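You operate a simulated robot arm through the tools that you are given. There is no shell and no other tool. Be economical: measure what you need, move in short steps, check, and stop when the job is done.

You run a simulated robot arm. Do the job below in one go: nothing can be reset, and whatever is moved stays where it is left.

JOB
Fetch the can marked "lube" from the cross belt top and set it on the grey sheet there.
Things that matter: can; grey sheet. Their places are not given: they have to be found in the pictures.

The check looks at the end state, three seconds after you hand in, the way a careful person would. Anything else that was tipped, shoved, dropped, spilled or broken makes it a failure.

ROBOT AND FRAMES
A 7-joint arm with a two-finger parallel gripper, fixed in place. Base frame: the origin is at the foot of the arm, x ahead of it, y to its left, z up; the work surface is at about z = 0. Units: mm, degrees, N and s.
With the tool pointing down near the work surface it reaches from about 220 to 580 mm from the base axis. Its first joint turns from -66.0 to 66.0 degrees. Payload 2.5 kg.
Tool frame: the origin (TCP) lies between the finger pads and is the grasp point; the fingertips stand 23 mm ahead of it; z points along the fingers, y is the line along which they close. Largest opening 94 mm; finger width 38, thickness 10; the body of the gripper, 54 by 96 mm, starts 39 mm behind the TCP.
Orientation is told as [roll, pitch, yaw] about the base's x, y, z axes, in that order, counted from this pose: with the fingers straight down and closing along the base's y, the tool's x points along the base's -x, its y along +y and its z along -z.

CONTROLS
- The arm moves only by the tool play_rows. Its argument "series" is a list of rows, each an object (a shift or turn left out is 0, a gripper value left out holds the last) with "translation": the shift along the tool's x, y, z in units of 150 mm (1.0 is 150 mm), a list of three; "rot": the turn, a rotation vector about the tool's x, y, z in units of 120 degrees (1.0 is 120 degrees), a list of three; "fingers": the opening, from 0 (shut) to 1 (fully open). In form: [{"translation": [x, y, z], "rot": [wx, wy, wz], "fingers": fingers}, ...]. A call has 1 to 10 rows; each row is the pose to reach, as a shift and turn from the pose commanded when the call began, along the tool's axes at that moment. A call with a number of a shift or a turn outside -1 to 1 is refused whole. Rows are played at 5 a second. More than 50 mm and 8.6 degrees between two rows, or a gripper value outside its range, and nothing of the call is played. A pose out of reach is approached as far as the arm can. The call stops where the force on the tool passes 40 N (or 10 N more than at its start, if that is more) or the arm is blocked; 0.2 s more then pass. Each finger travels about 108 mm/s and halts on what it meets, pressing with about 31 N; the grip force reading is that of the motor and also rises with nothing between the fingers. The clock runs only during rows and for 0.2 s after the last one: add rows that repeat a pose to give the fingers time. The reply holds the time, the measured pose of the TCP, the force on the tool along the base axes, the opening and the grip force, in the units named above and with some noise.
- Cameras (640 x 400 px; columns grow to the right, rows downward): "scene" is fixed at [97.2, -397, 542.6]; the picture's right is [0.95, -0.30, 0.00], its down [-0.18, -0.57, -0.80] and it looks along [0.24, 0.76, -0.60] (base axes); focal length 331 px, centre (320, 200). "wrist" rides on the gripper at [-39, 0, -44] in the tool frame; the picture's right is [0.00, -1.00, 0.00], its down [0.97, 0.00, -0.24] and it looks along [0.24, 0.00, 0.97] (tool axes); focal length 218 px, centre (320, 200).
- camera(camera): a new picture of that camera. It takes no simulated time.
- measure_at(camera, pixels): for up to 12 pixels [column, row] of the newest picture of that camera ("zoom" is the newest enlarged one), the place [x, y, z] in the base frame of the surface seen there, good to about 2 mm. It takes no simulated time.
- zoom(camera, box): a new picture of the part [left, top, right, bottom] of that camera's present view, enlarged. It takes no simulated time.
- hand_in(): hands the job in; it is judged then, once.

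Work in short steps. Measure before you move; look again where a grasp or a placing could have gone wrong, and mend it. You have 60 turns and 26 pictures in all, those below and enlarged ones among them. Open the gripper and draw the arm clear of the work before you hand the job in, unless the task says otherwise; then end with one line.

The tools are called as name(argument=value, ...) on one line, values as JSON. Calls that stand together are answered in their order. play_rows: Moves the arm, as the interface text tells. Its arguments: {"type":"object","properties":{"series":{"type":"array","items":{"type":"object","properties":{"translation":{"type":"array","items":{"type":"number"}},"rot":{"type":"array","items":{"type":"number"}},"fingers":{"type":"number"}}}}},"required":["series"]} The other tools are called the same way: camera (camera) takes a picture; measure_at (camera, pixels) gives the place of the surface under pixels of a picture; zoom (camera, box) takes an enlarged picture of a part of a camera's view; hand_in () hands the job in.

At the start:

```text
clock: 0.0
tcp_pos: [316.2, 204.9, 296.0]
tcp_rot: [-0.1, 0.0, -0.1]
contact_force: [0.5, 0.2, -0.7]
opening: 94.1
finger_force: 0.0
```

scene: 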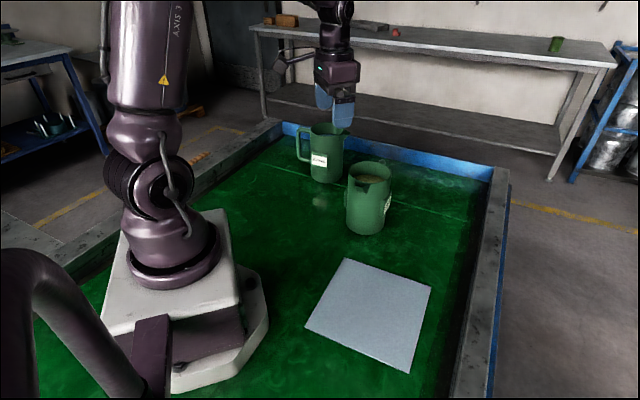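
wrist: 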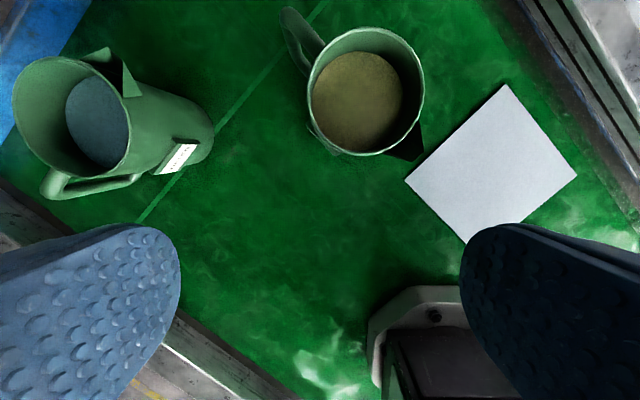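

Two green cans are visible, at about (326,155) and (370,198) in the scene. I zoom in on both to read the labels.

zoom(camera="scene", box=[280, 110, 420, 240])

zoom(camera="wrist", box=[130, 120, 230, 190])

```text
3.08 times, centred on (350, 175) of scene
```

zoom: 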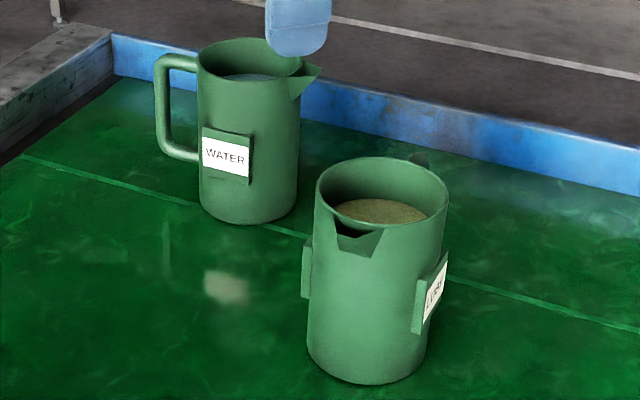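

```text
5.71 times, centred on (180, 155) of wrist
```

zoom: 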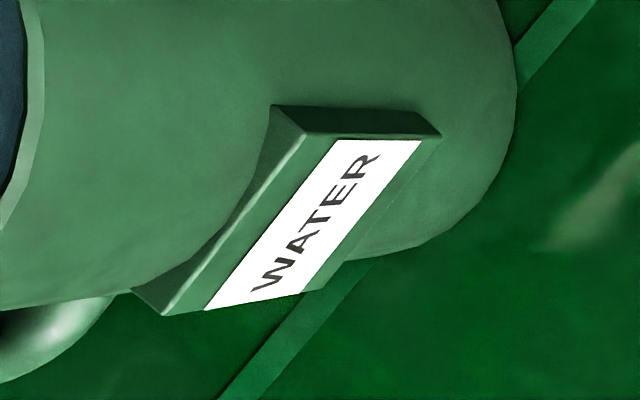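

The nearer can reads "LUBE", holds liquid, and has a handle, a spout and two flat label pads. Next I measure its rim and pads, the handle, the other can and the sheet corners.

measure_at(camera="wrist", pixels=[[310, 92], [421, 92], [366, 29], [366, 152], [360, 100], [290, 20], [305, 65], [509, 86], [577, 175], [406, 181], [490, 165], [415, 150]])

measure_at(camera="scene", pixels=[[348, 178], [391, 178], [388, 206], [366, 215], [365, 233], [345, 258], [432, 289], [409, 373], [305, 327], [347, 200], [326, 150], [370, 164]])

measure_at(camera="zoom", pixels=[[320, 220]])

zoom(camera="wrist", box=[260, 0, 460, 180])

```text
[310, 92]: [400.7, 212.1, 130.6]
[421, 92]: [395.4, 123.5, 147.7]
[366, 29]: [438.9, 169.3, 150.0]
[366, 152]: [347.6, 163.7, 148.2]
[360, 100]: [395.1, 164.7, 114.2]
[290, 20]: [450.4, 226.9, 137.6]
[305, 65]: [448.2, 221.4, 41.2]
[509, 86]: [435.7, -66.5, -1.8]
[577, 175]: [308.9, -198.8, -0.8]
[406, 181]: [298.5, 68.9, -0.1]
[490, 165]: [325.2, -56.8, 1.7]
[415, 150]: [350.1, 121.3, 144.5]
```

```text
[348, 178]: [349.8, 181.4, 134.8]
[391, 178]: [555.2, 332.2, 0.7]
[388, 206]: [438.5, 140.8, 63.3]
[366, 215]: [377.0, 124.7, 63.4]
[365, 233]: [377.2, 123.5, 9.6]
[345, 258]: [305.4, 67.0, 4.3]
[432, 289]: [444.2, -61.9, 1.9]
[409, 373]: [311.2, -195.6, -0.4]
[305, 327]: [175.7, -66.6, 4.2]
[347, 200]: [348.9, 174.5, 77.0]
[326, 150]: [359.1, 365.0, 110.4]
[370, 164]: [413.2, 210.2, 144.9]
```

```text
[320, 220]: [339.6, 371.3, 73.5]
```

```text
2.22 times, centred on (360, 90) of wrist
```

zoom: 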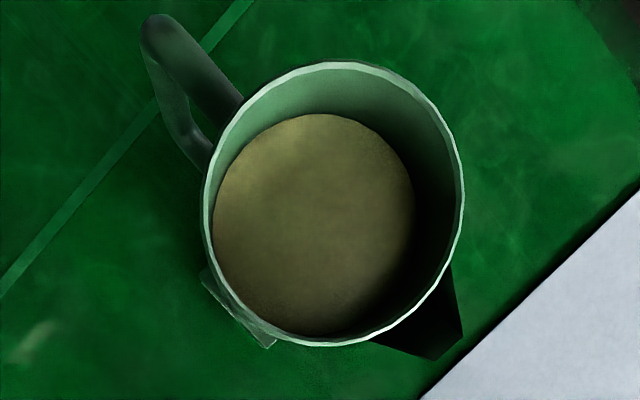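

The can is about 95 mm across, which is wider than the gripper opens. Its centre is near (393,168), the rim at z≈149 and the liquid at z≈114. The handle lies at about +46° and the spout opposite. I plan a level internal grip, expanding the fingers inside the mouth along the label-pad axis. First I move above it, yaw +46°, with the fingers partly closed.

play_rows(series=[{"translation": [-0.086, -0.041, 0], "rot": [0, 0, -0.064], "fingers": 0.45}, {"translation": [-0.171, -0.082, 0], "rot": [0, 0, -0.128]}, {"translation": [-0.257, -0.123, 0], "rot": [0, 0, -0.192]}, {"translation": [-0.342, -0.164, 0], "rot": [0, 0, -0.256]}, {"translation": [-0.428, -0.206, 0], "rot": [0, 0, -0.32]}, {"translation": [-0.513, -0.247, 0], "rot": [0, 0, -0.383]}, {"translation": [-0.513, -0.247, 0], "rot": [0, 0, -0.383]}, {"translation": [-0.513, -0.247, 0], "rot": [0, 0, -0.383]}])

camera(camera="wrist")

camera(camera="scene")

```text
clock: 1.8
tcp_pos: [392.5, 166.0, 297.4]
tcp_rot: [-0.1, 0.0, 46.0]
contact_force: [0.1, -0.1, -0.6]
opening: 42.2
finger_force: 0.0
```

```text
20 pictures are left
```

wrist: 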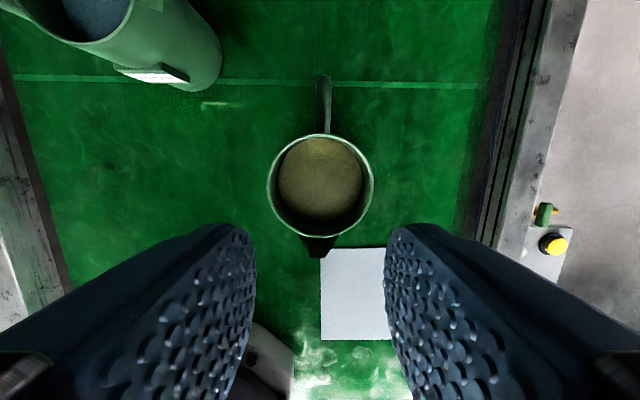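

```text
19 pictures are left
```

scene: 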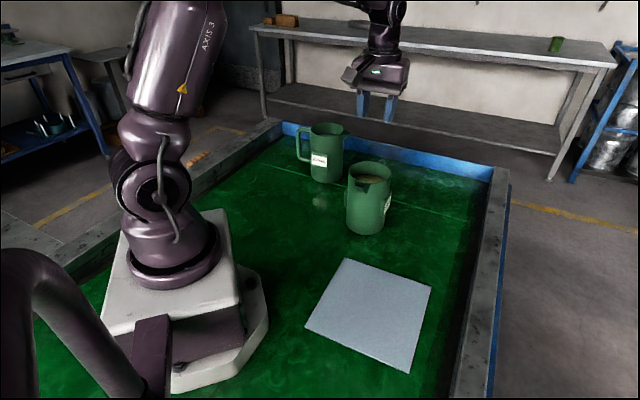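

The can looks centred under the tool: rim columns 267–373, rows 134–238. I zoom in to measure the rim, wall thickness and liquid level.

zoom(camera="wrist", box=[250, 120, 390, 270])

measure_at(camera="wrist", pixels=[[269, 186], [371, 186], [320, 136], [290, 231], [350, 231], [320, 180], [320, 150], [323, 85], [323, 120]])

```text
2.67 times, centred on (320, 195) of wrist
```

zoom: 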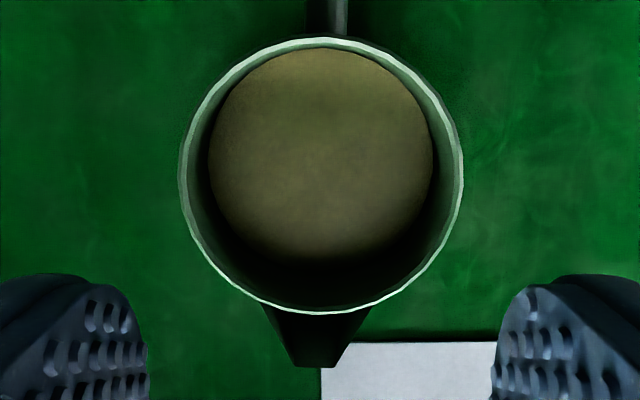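

```text
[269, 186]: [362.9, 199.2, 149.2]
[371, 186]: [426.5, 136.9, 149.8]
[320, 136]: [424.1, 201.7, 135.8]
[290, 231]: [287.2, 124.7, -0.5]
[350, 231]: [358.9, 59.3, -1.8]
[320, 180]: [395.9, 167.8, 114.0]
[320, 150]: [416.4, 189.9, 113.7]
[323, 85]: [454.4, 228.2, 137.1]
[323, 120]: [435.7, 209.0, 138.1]
```

Rim centre ≈ (394.7,168), rim z≈149.5, liquid z≈114, and the rim is intact at the spout. I shift 3 mm to centre and descend to 25 mm above the rim.

play_rows(series=[{"translation": [-0.02, 0, 0.17]}, {"translation": [-0.02, 0, 0.34]}, {"translation": [-0.02, 0, 0.51]}, {"translation": [-0.02, 0, 0.66]}, {"translation": [-0.02, 0, 0.66]}])

zoom(camera="scene", box=[300, 80, 440, 240])

camera(camera="wrist")

```text
clock: 3.0
tcp_pos: [394.7, 169.0, 196.8]
tcp_rot: [0.0, 0.0, 45.9]
contact_force: [0.2, 0.6, 0.0]
opening: 42.2
finger_force: 0.0
```

```text
2.50 times, centred on (370, 160) of scene
```

zoom: 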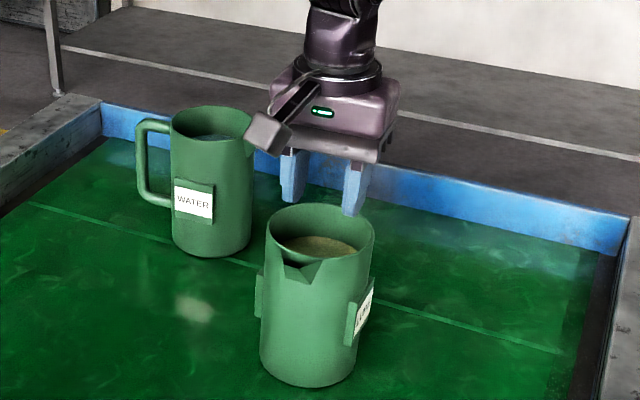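

```text
16 pictures are left
```

wrist: 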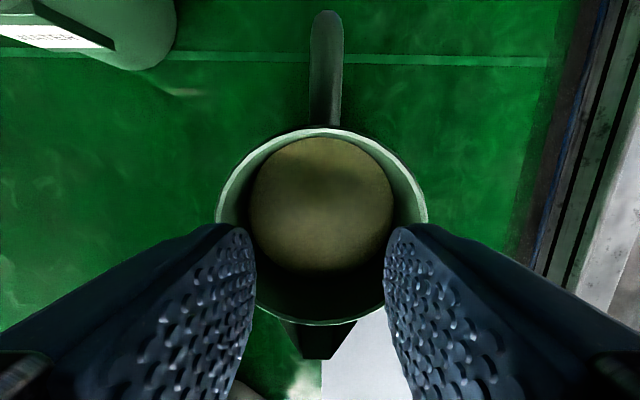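

The fingers sit over the mouth. A block hangs off the gripper at zoom (265,135), so I check its height and that of the water can's rim before going lower.

measure_at(camera="zoom", pixels=[[266, 145], [262, 128], [210, 138], [292, 198], [352, 208], [330, 158]])

```text
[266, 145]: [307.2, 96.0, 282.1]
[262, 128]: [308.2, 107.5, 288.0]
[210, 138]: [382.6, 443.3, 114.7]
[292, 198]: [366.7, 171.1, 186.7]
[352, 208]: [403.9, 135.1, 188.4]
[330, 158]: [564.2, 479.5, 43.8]
```

The block is high at z≈282, so it is clear. I descend 54.5 mm so the fingertips stop about 5 mm above the liquid.

play_rows(series=[{"translation": [0, 0, 0.1]}, {"translation": [0, 0, 0.2]}, {"translation": [0, 0, 0.3]}, {"translation": [0, 0, 0.363]}, {"translation": [0, 0, 0.363]}])

camera(camera="wrist")

```text
clock: 4.2
tcp_pos: [396.2, 168.2, 143.4]
tcp_rot: [0.0, 0.0, 46.1]
contact_force: [-0.4, 1.0, 0.1]
opening: 42.5
finger_force: 0.1
```

```text
15 pictures are left
```

wrist: 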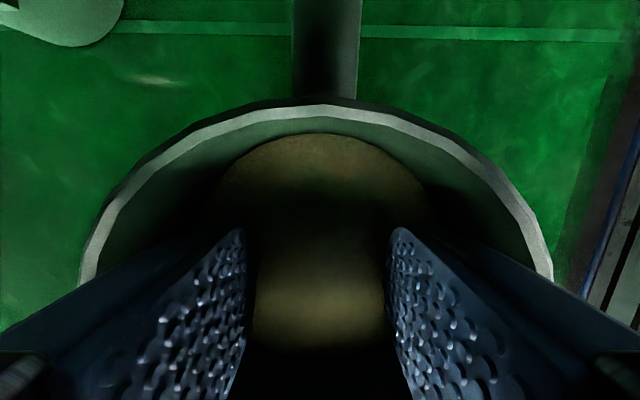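

The fingers are inside the mouth with no contact. I now expand them slowly against the inner wall.

play_rows(series=[{"fingers": 0.5}, {"fingers": 0.54}, {"fingers": 0.58}, {"fingers": 0.62}, {"fingers": 0.66}, {"fingers": 0.7}, {"fingers": 0.8}, {"fingers": 1.0}, {"fingers": 1.0}])

camera(camera="wrist")

```text
clock: 6.2
tcp_pos: [395.4, 169.4, 141.0]
tcp_rot: [0.0, -0.1, 46.1]
contact_force: [-2.4, 0.6, -0.9]
opening: 46.0
finger_force: 0.1
```

```text
14 pictures are left
```

wrist: 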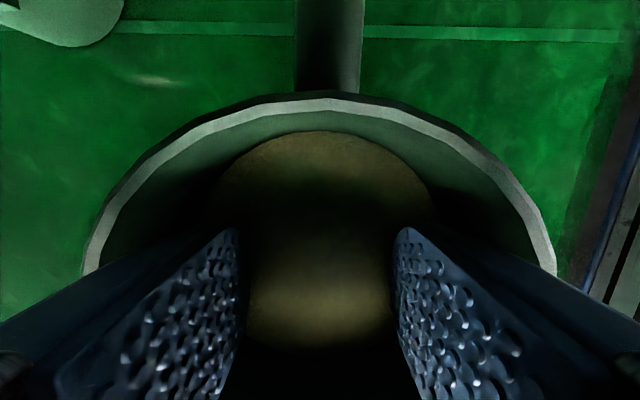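

Opening stopped at 46 mm, so the fingers appear wedged on the wall. The force reading does not show outward grip, so I try a small 4 mm lift and watch the load.

play_rows(series=[{"translation": [0, 0, -0.007]}, {"translation": [0, 0, -0.014]}, {"translation": [0, 0, -0.02]}, {"translation": [0, 0, -0.027]}, {"translation": [0, 0, -0.027]}])

zoom(camera="scene", box=[300, 80, 440, 240])

```text
clock: 7.4
tcp_pos: [395.2, 168.3, 147.9]
tcp_rot: [0.0, 0.0, 46.1]
contact_force: [-0.5, 0.7, -9.7]
opening: 45.9
finger_force: 0.0
```

```text
2.50 times, centred on (370, 160) of scene
```

zoom: 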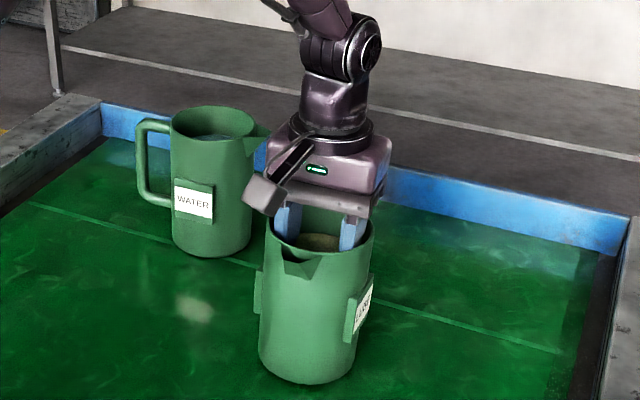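

The load is now about 9.7 N, which suggests the whole can is hanging and level. I lift another 25 mm slowly and check that it hasn't slipped.

play_rows(series=[{"translation": [0, 0, -0.02]}, {"translation": [0, 0, -0.04]}, {"translation": [0, 0, -0.06]}, {"translation": [0, 0, -0.08]}, {"translation": [0, 0, -0.1]}, {"translation": [0, 0, -0.12]}, {"translation": [0, 0, -0.14]}, {"translation": [0, 0, -0.16]}, {"translation": [0, 0, -0.167]}, {"translation": [0, 0, -0.167]}])

zoom(camera="scene", box=[300, 80, 440, 240])

camera(camera="wrist")

```text
clock: 9.6
tcp_pos: [395.2, 169.7, 173.0]
tcp_rot: [0.1, -0.1, 46.0]
contact_force: [0.4, 0.2, -8.4]
opening: 46.2
finger_force: 0.0
```

```text
2.50 times, centred on (370, 160) of scene
```

zoom: 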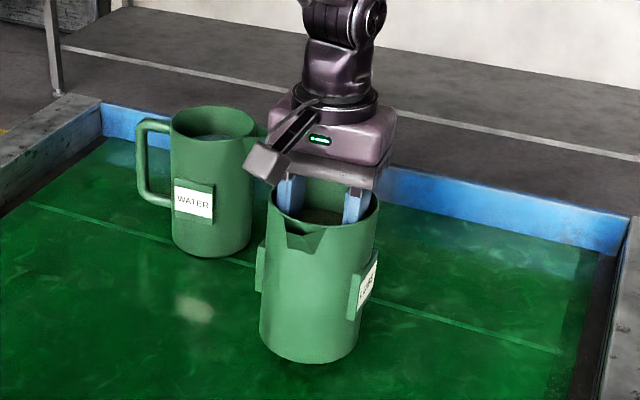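

```text
11 pictures are left
```

wrist: 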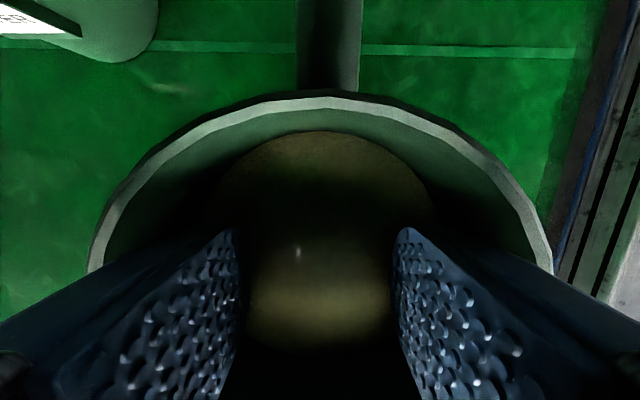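

The can is level and about 28 mm up. The sheet centre is near (307,-65), so I carry it there slowly in two legs.

play_rows(series=[{"translation": [0.031, -0.013, 0]}, {"translation": [0.092, -0.04, 0]}, {"translation": [0.184, -0.08, 0]}, {"translation": [0.291, -0.126, 0]}, {"translation": [0.398, -0.173, 0]}, {"translation": [0.505, -0.219, 0]}, {"translation": [0.612, -0.266, 0]}, {"translation": [0.696, -0.302, 0]}, {"translation": [0.75, -0.325, 0]}, {"translation": [0.765, -0.332, 0]}])

camera(camera="scene")

```text
clock: 11.8
tcp_pos: [352.1, 53.0, 171.1]
tcp_rot: [0.0, 0.0, 45.9]
contact_force: [0.2, -0.5, -8.3]
opening: 46.4
finger_force: 0.0
```

```text
10 pictures are left
```

scene: 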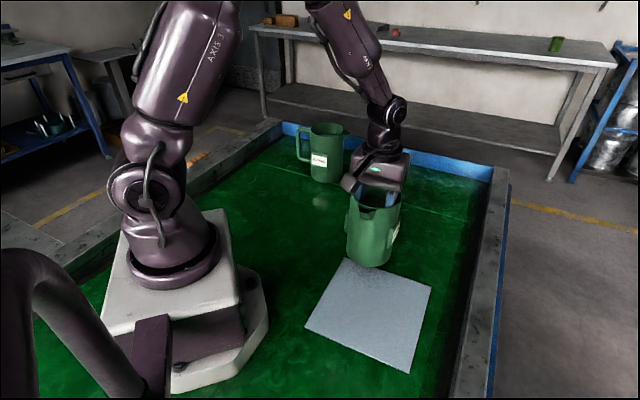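

The can is still held level and the sheet hasn't moved. I carry it the second leg, by (-45,-118) mm.

play_rows(series=[{"translation": [0.031, -0.013, 0]}, {"translation": [0.092, -0.04, 0]}, {"translation": [0.184, -0.08, 0]}, {"translation": [0.294, -0.126, 0]}, {"translation": [0.402, -0.173, 0]}, {"translation": [0.51, -0.219, 0]}, {"translation": [0.618, -0.266, 0]}, {"translation": [0.703, -0.302, 0]}, {"translation": [0.76, -0.325, 0]}, {"translation": [0.775, -0.332, 0]}])

zoom(camera="scene", box=[260, 180, 460, 390])

```text
clock: 14.0
tcp_pos: [306.6, -66.0, 171.7]
tcp_rot: [0.1, 0.0, 46.0]
contact_force: [0.0, 0.5, -9.0]
opening: 46.5
finger_force: 0.1
```

```text
1.90 times, centred on (360, 285) of scene
```

zoom: 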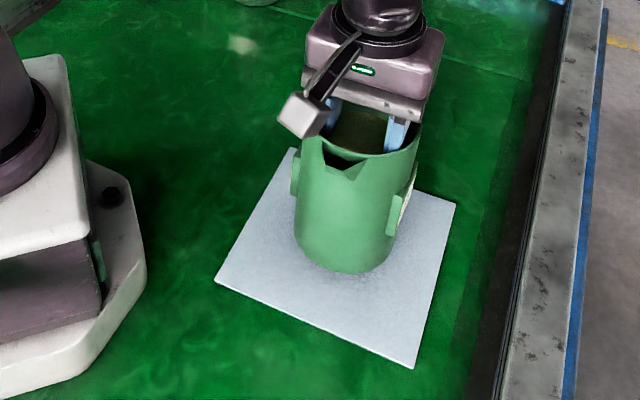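

The can hangs over the middle of the sheet. I lower 22 mm first, then go in fine steps until the load drops off.

play_rows(series=[{"translation": [0, 0, 0.025]}, {"translation": [0, 0, 0.05]}, {"translation": [0, 0, 0.075]}, {"translation": [0, 0, 0.1]}, {"translation": [0, 0, 0.125]}, {"translation": [0, 0, 0.147]}, {"translation": [0, 0, 0.147]}])

zoom(camera="scene", box=[260, 180, 460, 390])

```text
clock: 15.6
tcp_pos: [305.2, -64.9, 150.0]
tcp_rot: [0.0, 0.0, 46.0]
contact_force: [-0.9, -0.3, -9.2]
opening: 46.1
finger_force: 0.0
```

```text
1.90 times, centred on (360, 285) of scene
```

zoom: 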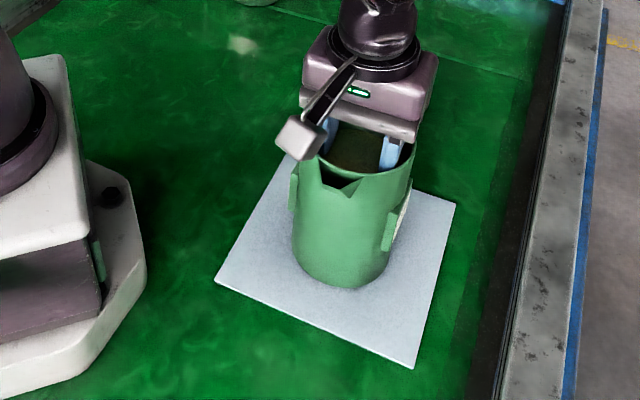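

It still carries the full load. I lower in 1.5 mm steps over 4.5 mm.

play_rows(series=[{"translation": [0, 0, 0.01]}, {"translation": [0, 0, 0.02]}, {"translation": [0, 0, 0.03]}, {"translation": [0, 0, 0.03]}])

```text
clock: 16.5
tcp_pos: [309.2, -67.2, 148.0]
tcp_rot: [-0.4, -0.1, 45.9]
contact_force: [-4.1, 0.7, 9.9]
opening: 46.1
finger_force: 0.0
stopped in row 4: the force on the tool passed its limit (the readings are from after the stop); the commanded pose is now the measured one
```

The load reversed to +9.9 N, so the can is standing on the sheet. I back off 1 mm to relieve the force, then draw the fingers gently inward.

play_rows(series=[{"translation": [0, 0, -0.007]}, {"translation": [0, 0, -0.007]}, {"translation": [0, 0, -0.007], "fingers": 0.47}, {"translation": [0, 0, -0.007], "fingers": 0.45}, {"translation": [0, 0, -0.007], "fingers": 0.43}, {"translation": [0, 0, -0.007], "fingers": 0.4}, {"translation": [0, 0, -0.007], "fingers": 0.38}, {"translation": [0, 0, -0.007], "fingers": 0.38}])

camera(camera="wrist")

zoom(camera="scene", box=[260, 180, 460, 390])

```text
clock: 18.3
tcp_pos: [308.3, -66.4, 149.0]
tcp_rot: [-0.3, -0.2, 45.9]
contact_force: [0.3, 0.1, 0.1]
opening: 35.6
finger_force: 0.0
```

```text
7 pictures are left
```

wrist: 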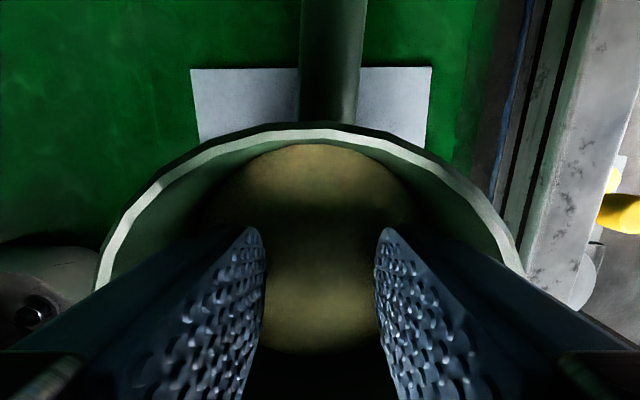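

```text
1.90 times, centred on (360, 285) of scene
```

zoom: 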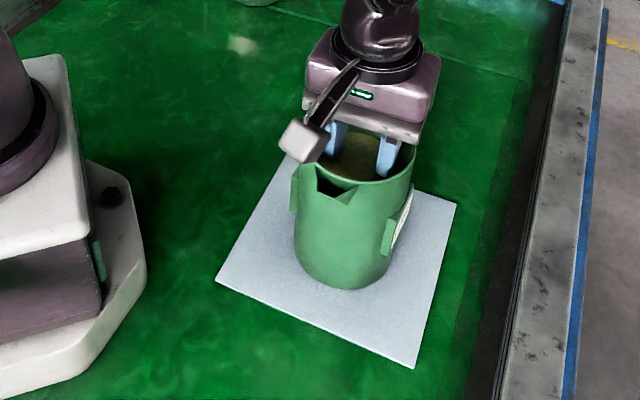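

The fingers are free (0 N) and the can stands upright on the sheet. I withdraw straight up, keeping the opening as it is until clear of the rim.

play_rows(series=[{"translation": [0, 0, -0.06]}, {"translation": [0, 0, -0.15]}, {"translation": [0, 0, -0.28]}, {"translation": [0, 0, -0.42]}, {"translation": [0, 0, -0.6]}, {"translation": [0, 0, -0.8]}, {"translation": [0, 0, -0.98]}, {"translation": [0, 0, -0.98], "fingers": 1.0}, {"translation": [0, 0, -0.98], "fingers": 1.0}, {"translation": [0, 0, -0.98], "fingers": 1.0}])

camera(camera="scene")

camera(camera="wrist")

```text
clock: 20.5
tcp_pos: [306.7, -65.5, 296.7]
tcp_rot: [-0.4, -0.2, 46.0]
contact_force: [0.6, -1.1, 0.6]
opening: 93.9
finger_force: 0.1
```

```text
5 pictures are left
```

scene: 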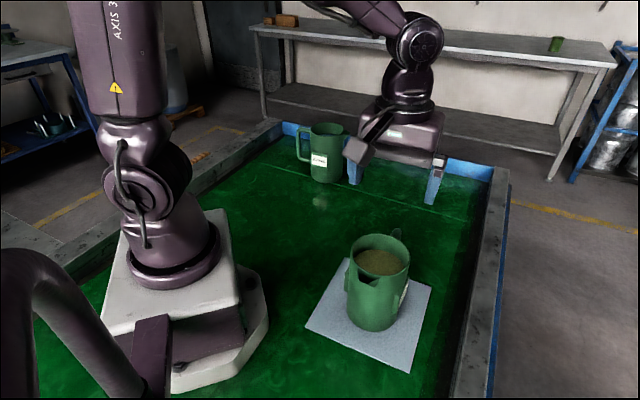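

```text
4 pictures are left
```

wrist: 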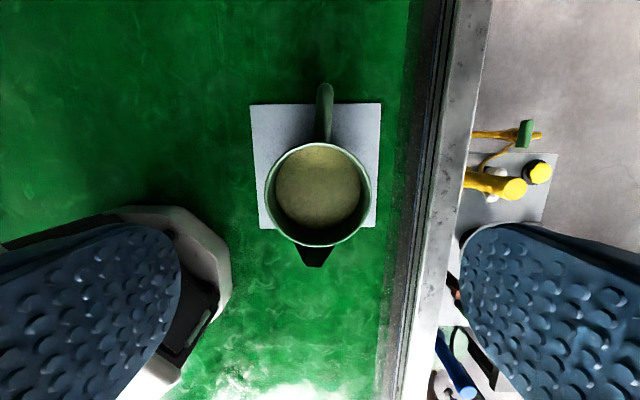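

The LUBE can stands upright near the middle of the sheet. The sheet corners are still at (345,258), (432,289), (409,373) and (305,327), and the WATER can is where it was. The gripper is open and clear, so I hand in.

hand_in()

```text
The job is handed in.
```

The "lube" can is standing upright on the grey sheet, the sheet and the water can look unmoved, and no spill shows in the last pictures; the arm is open and clear, and the job is handed in.
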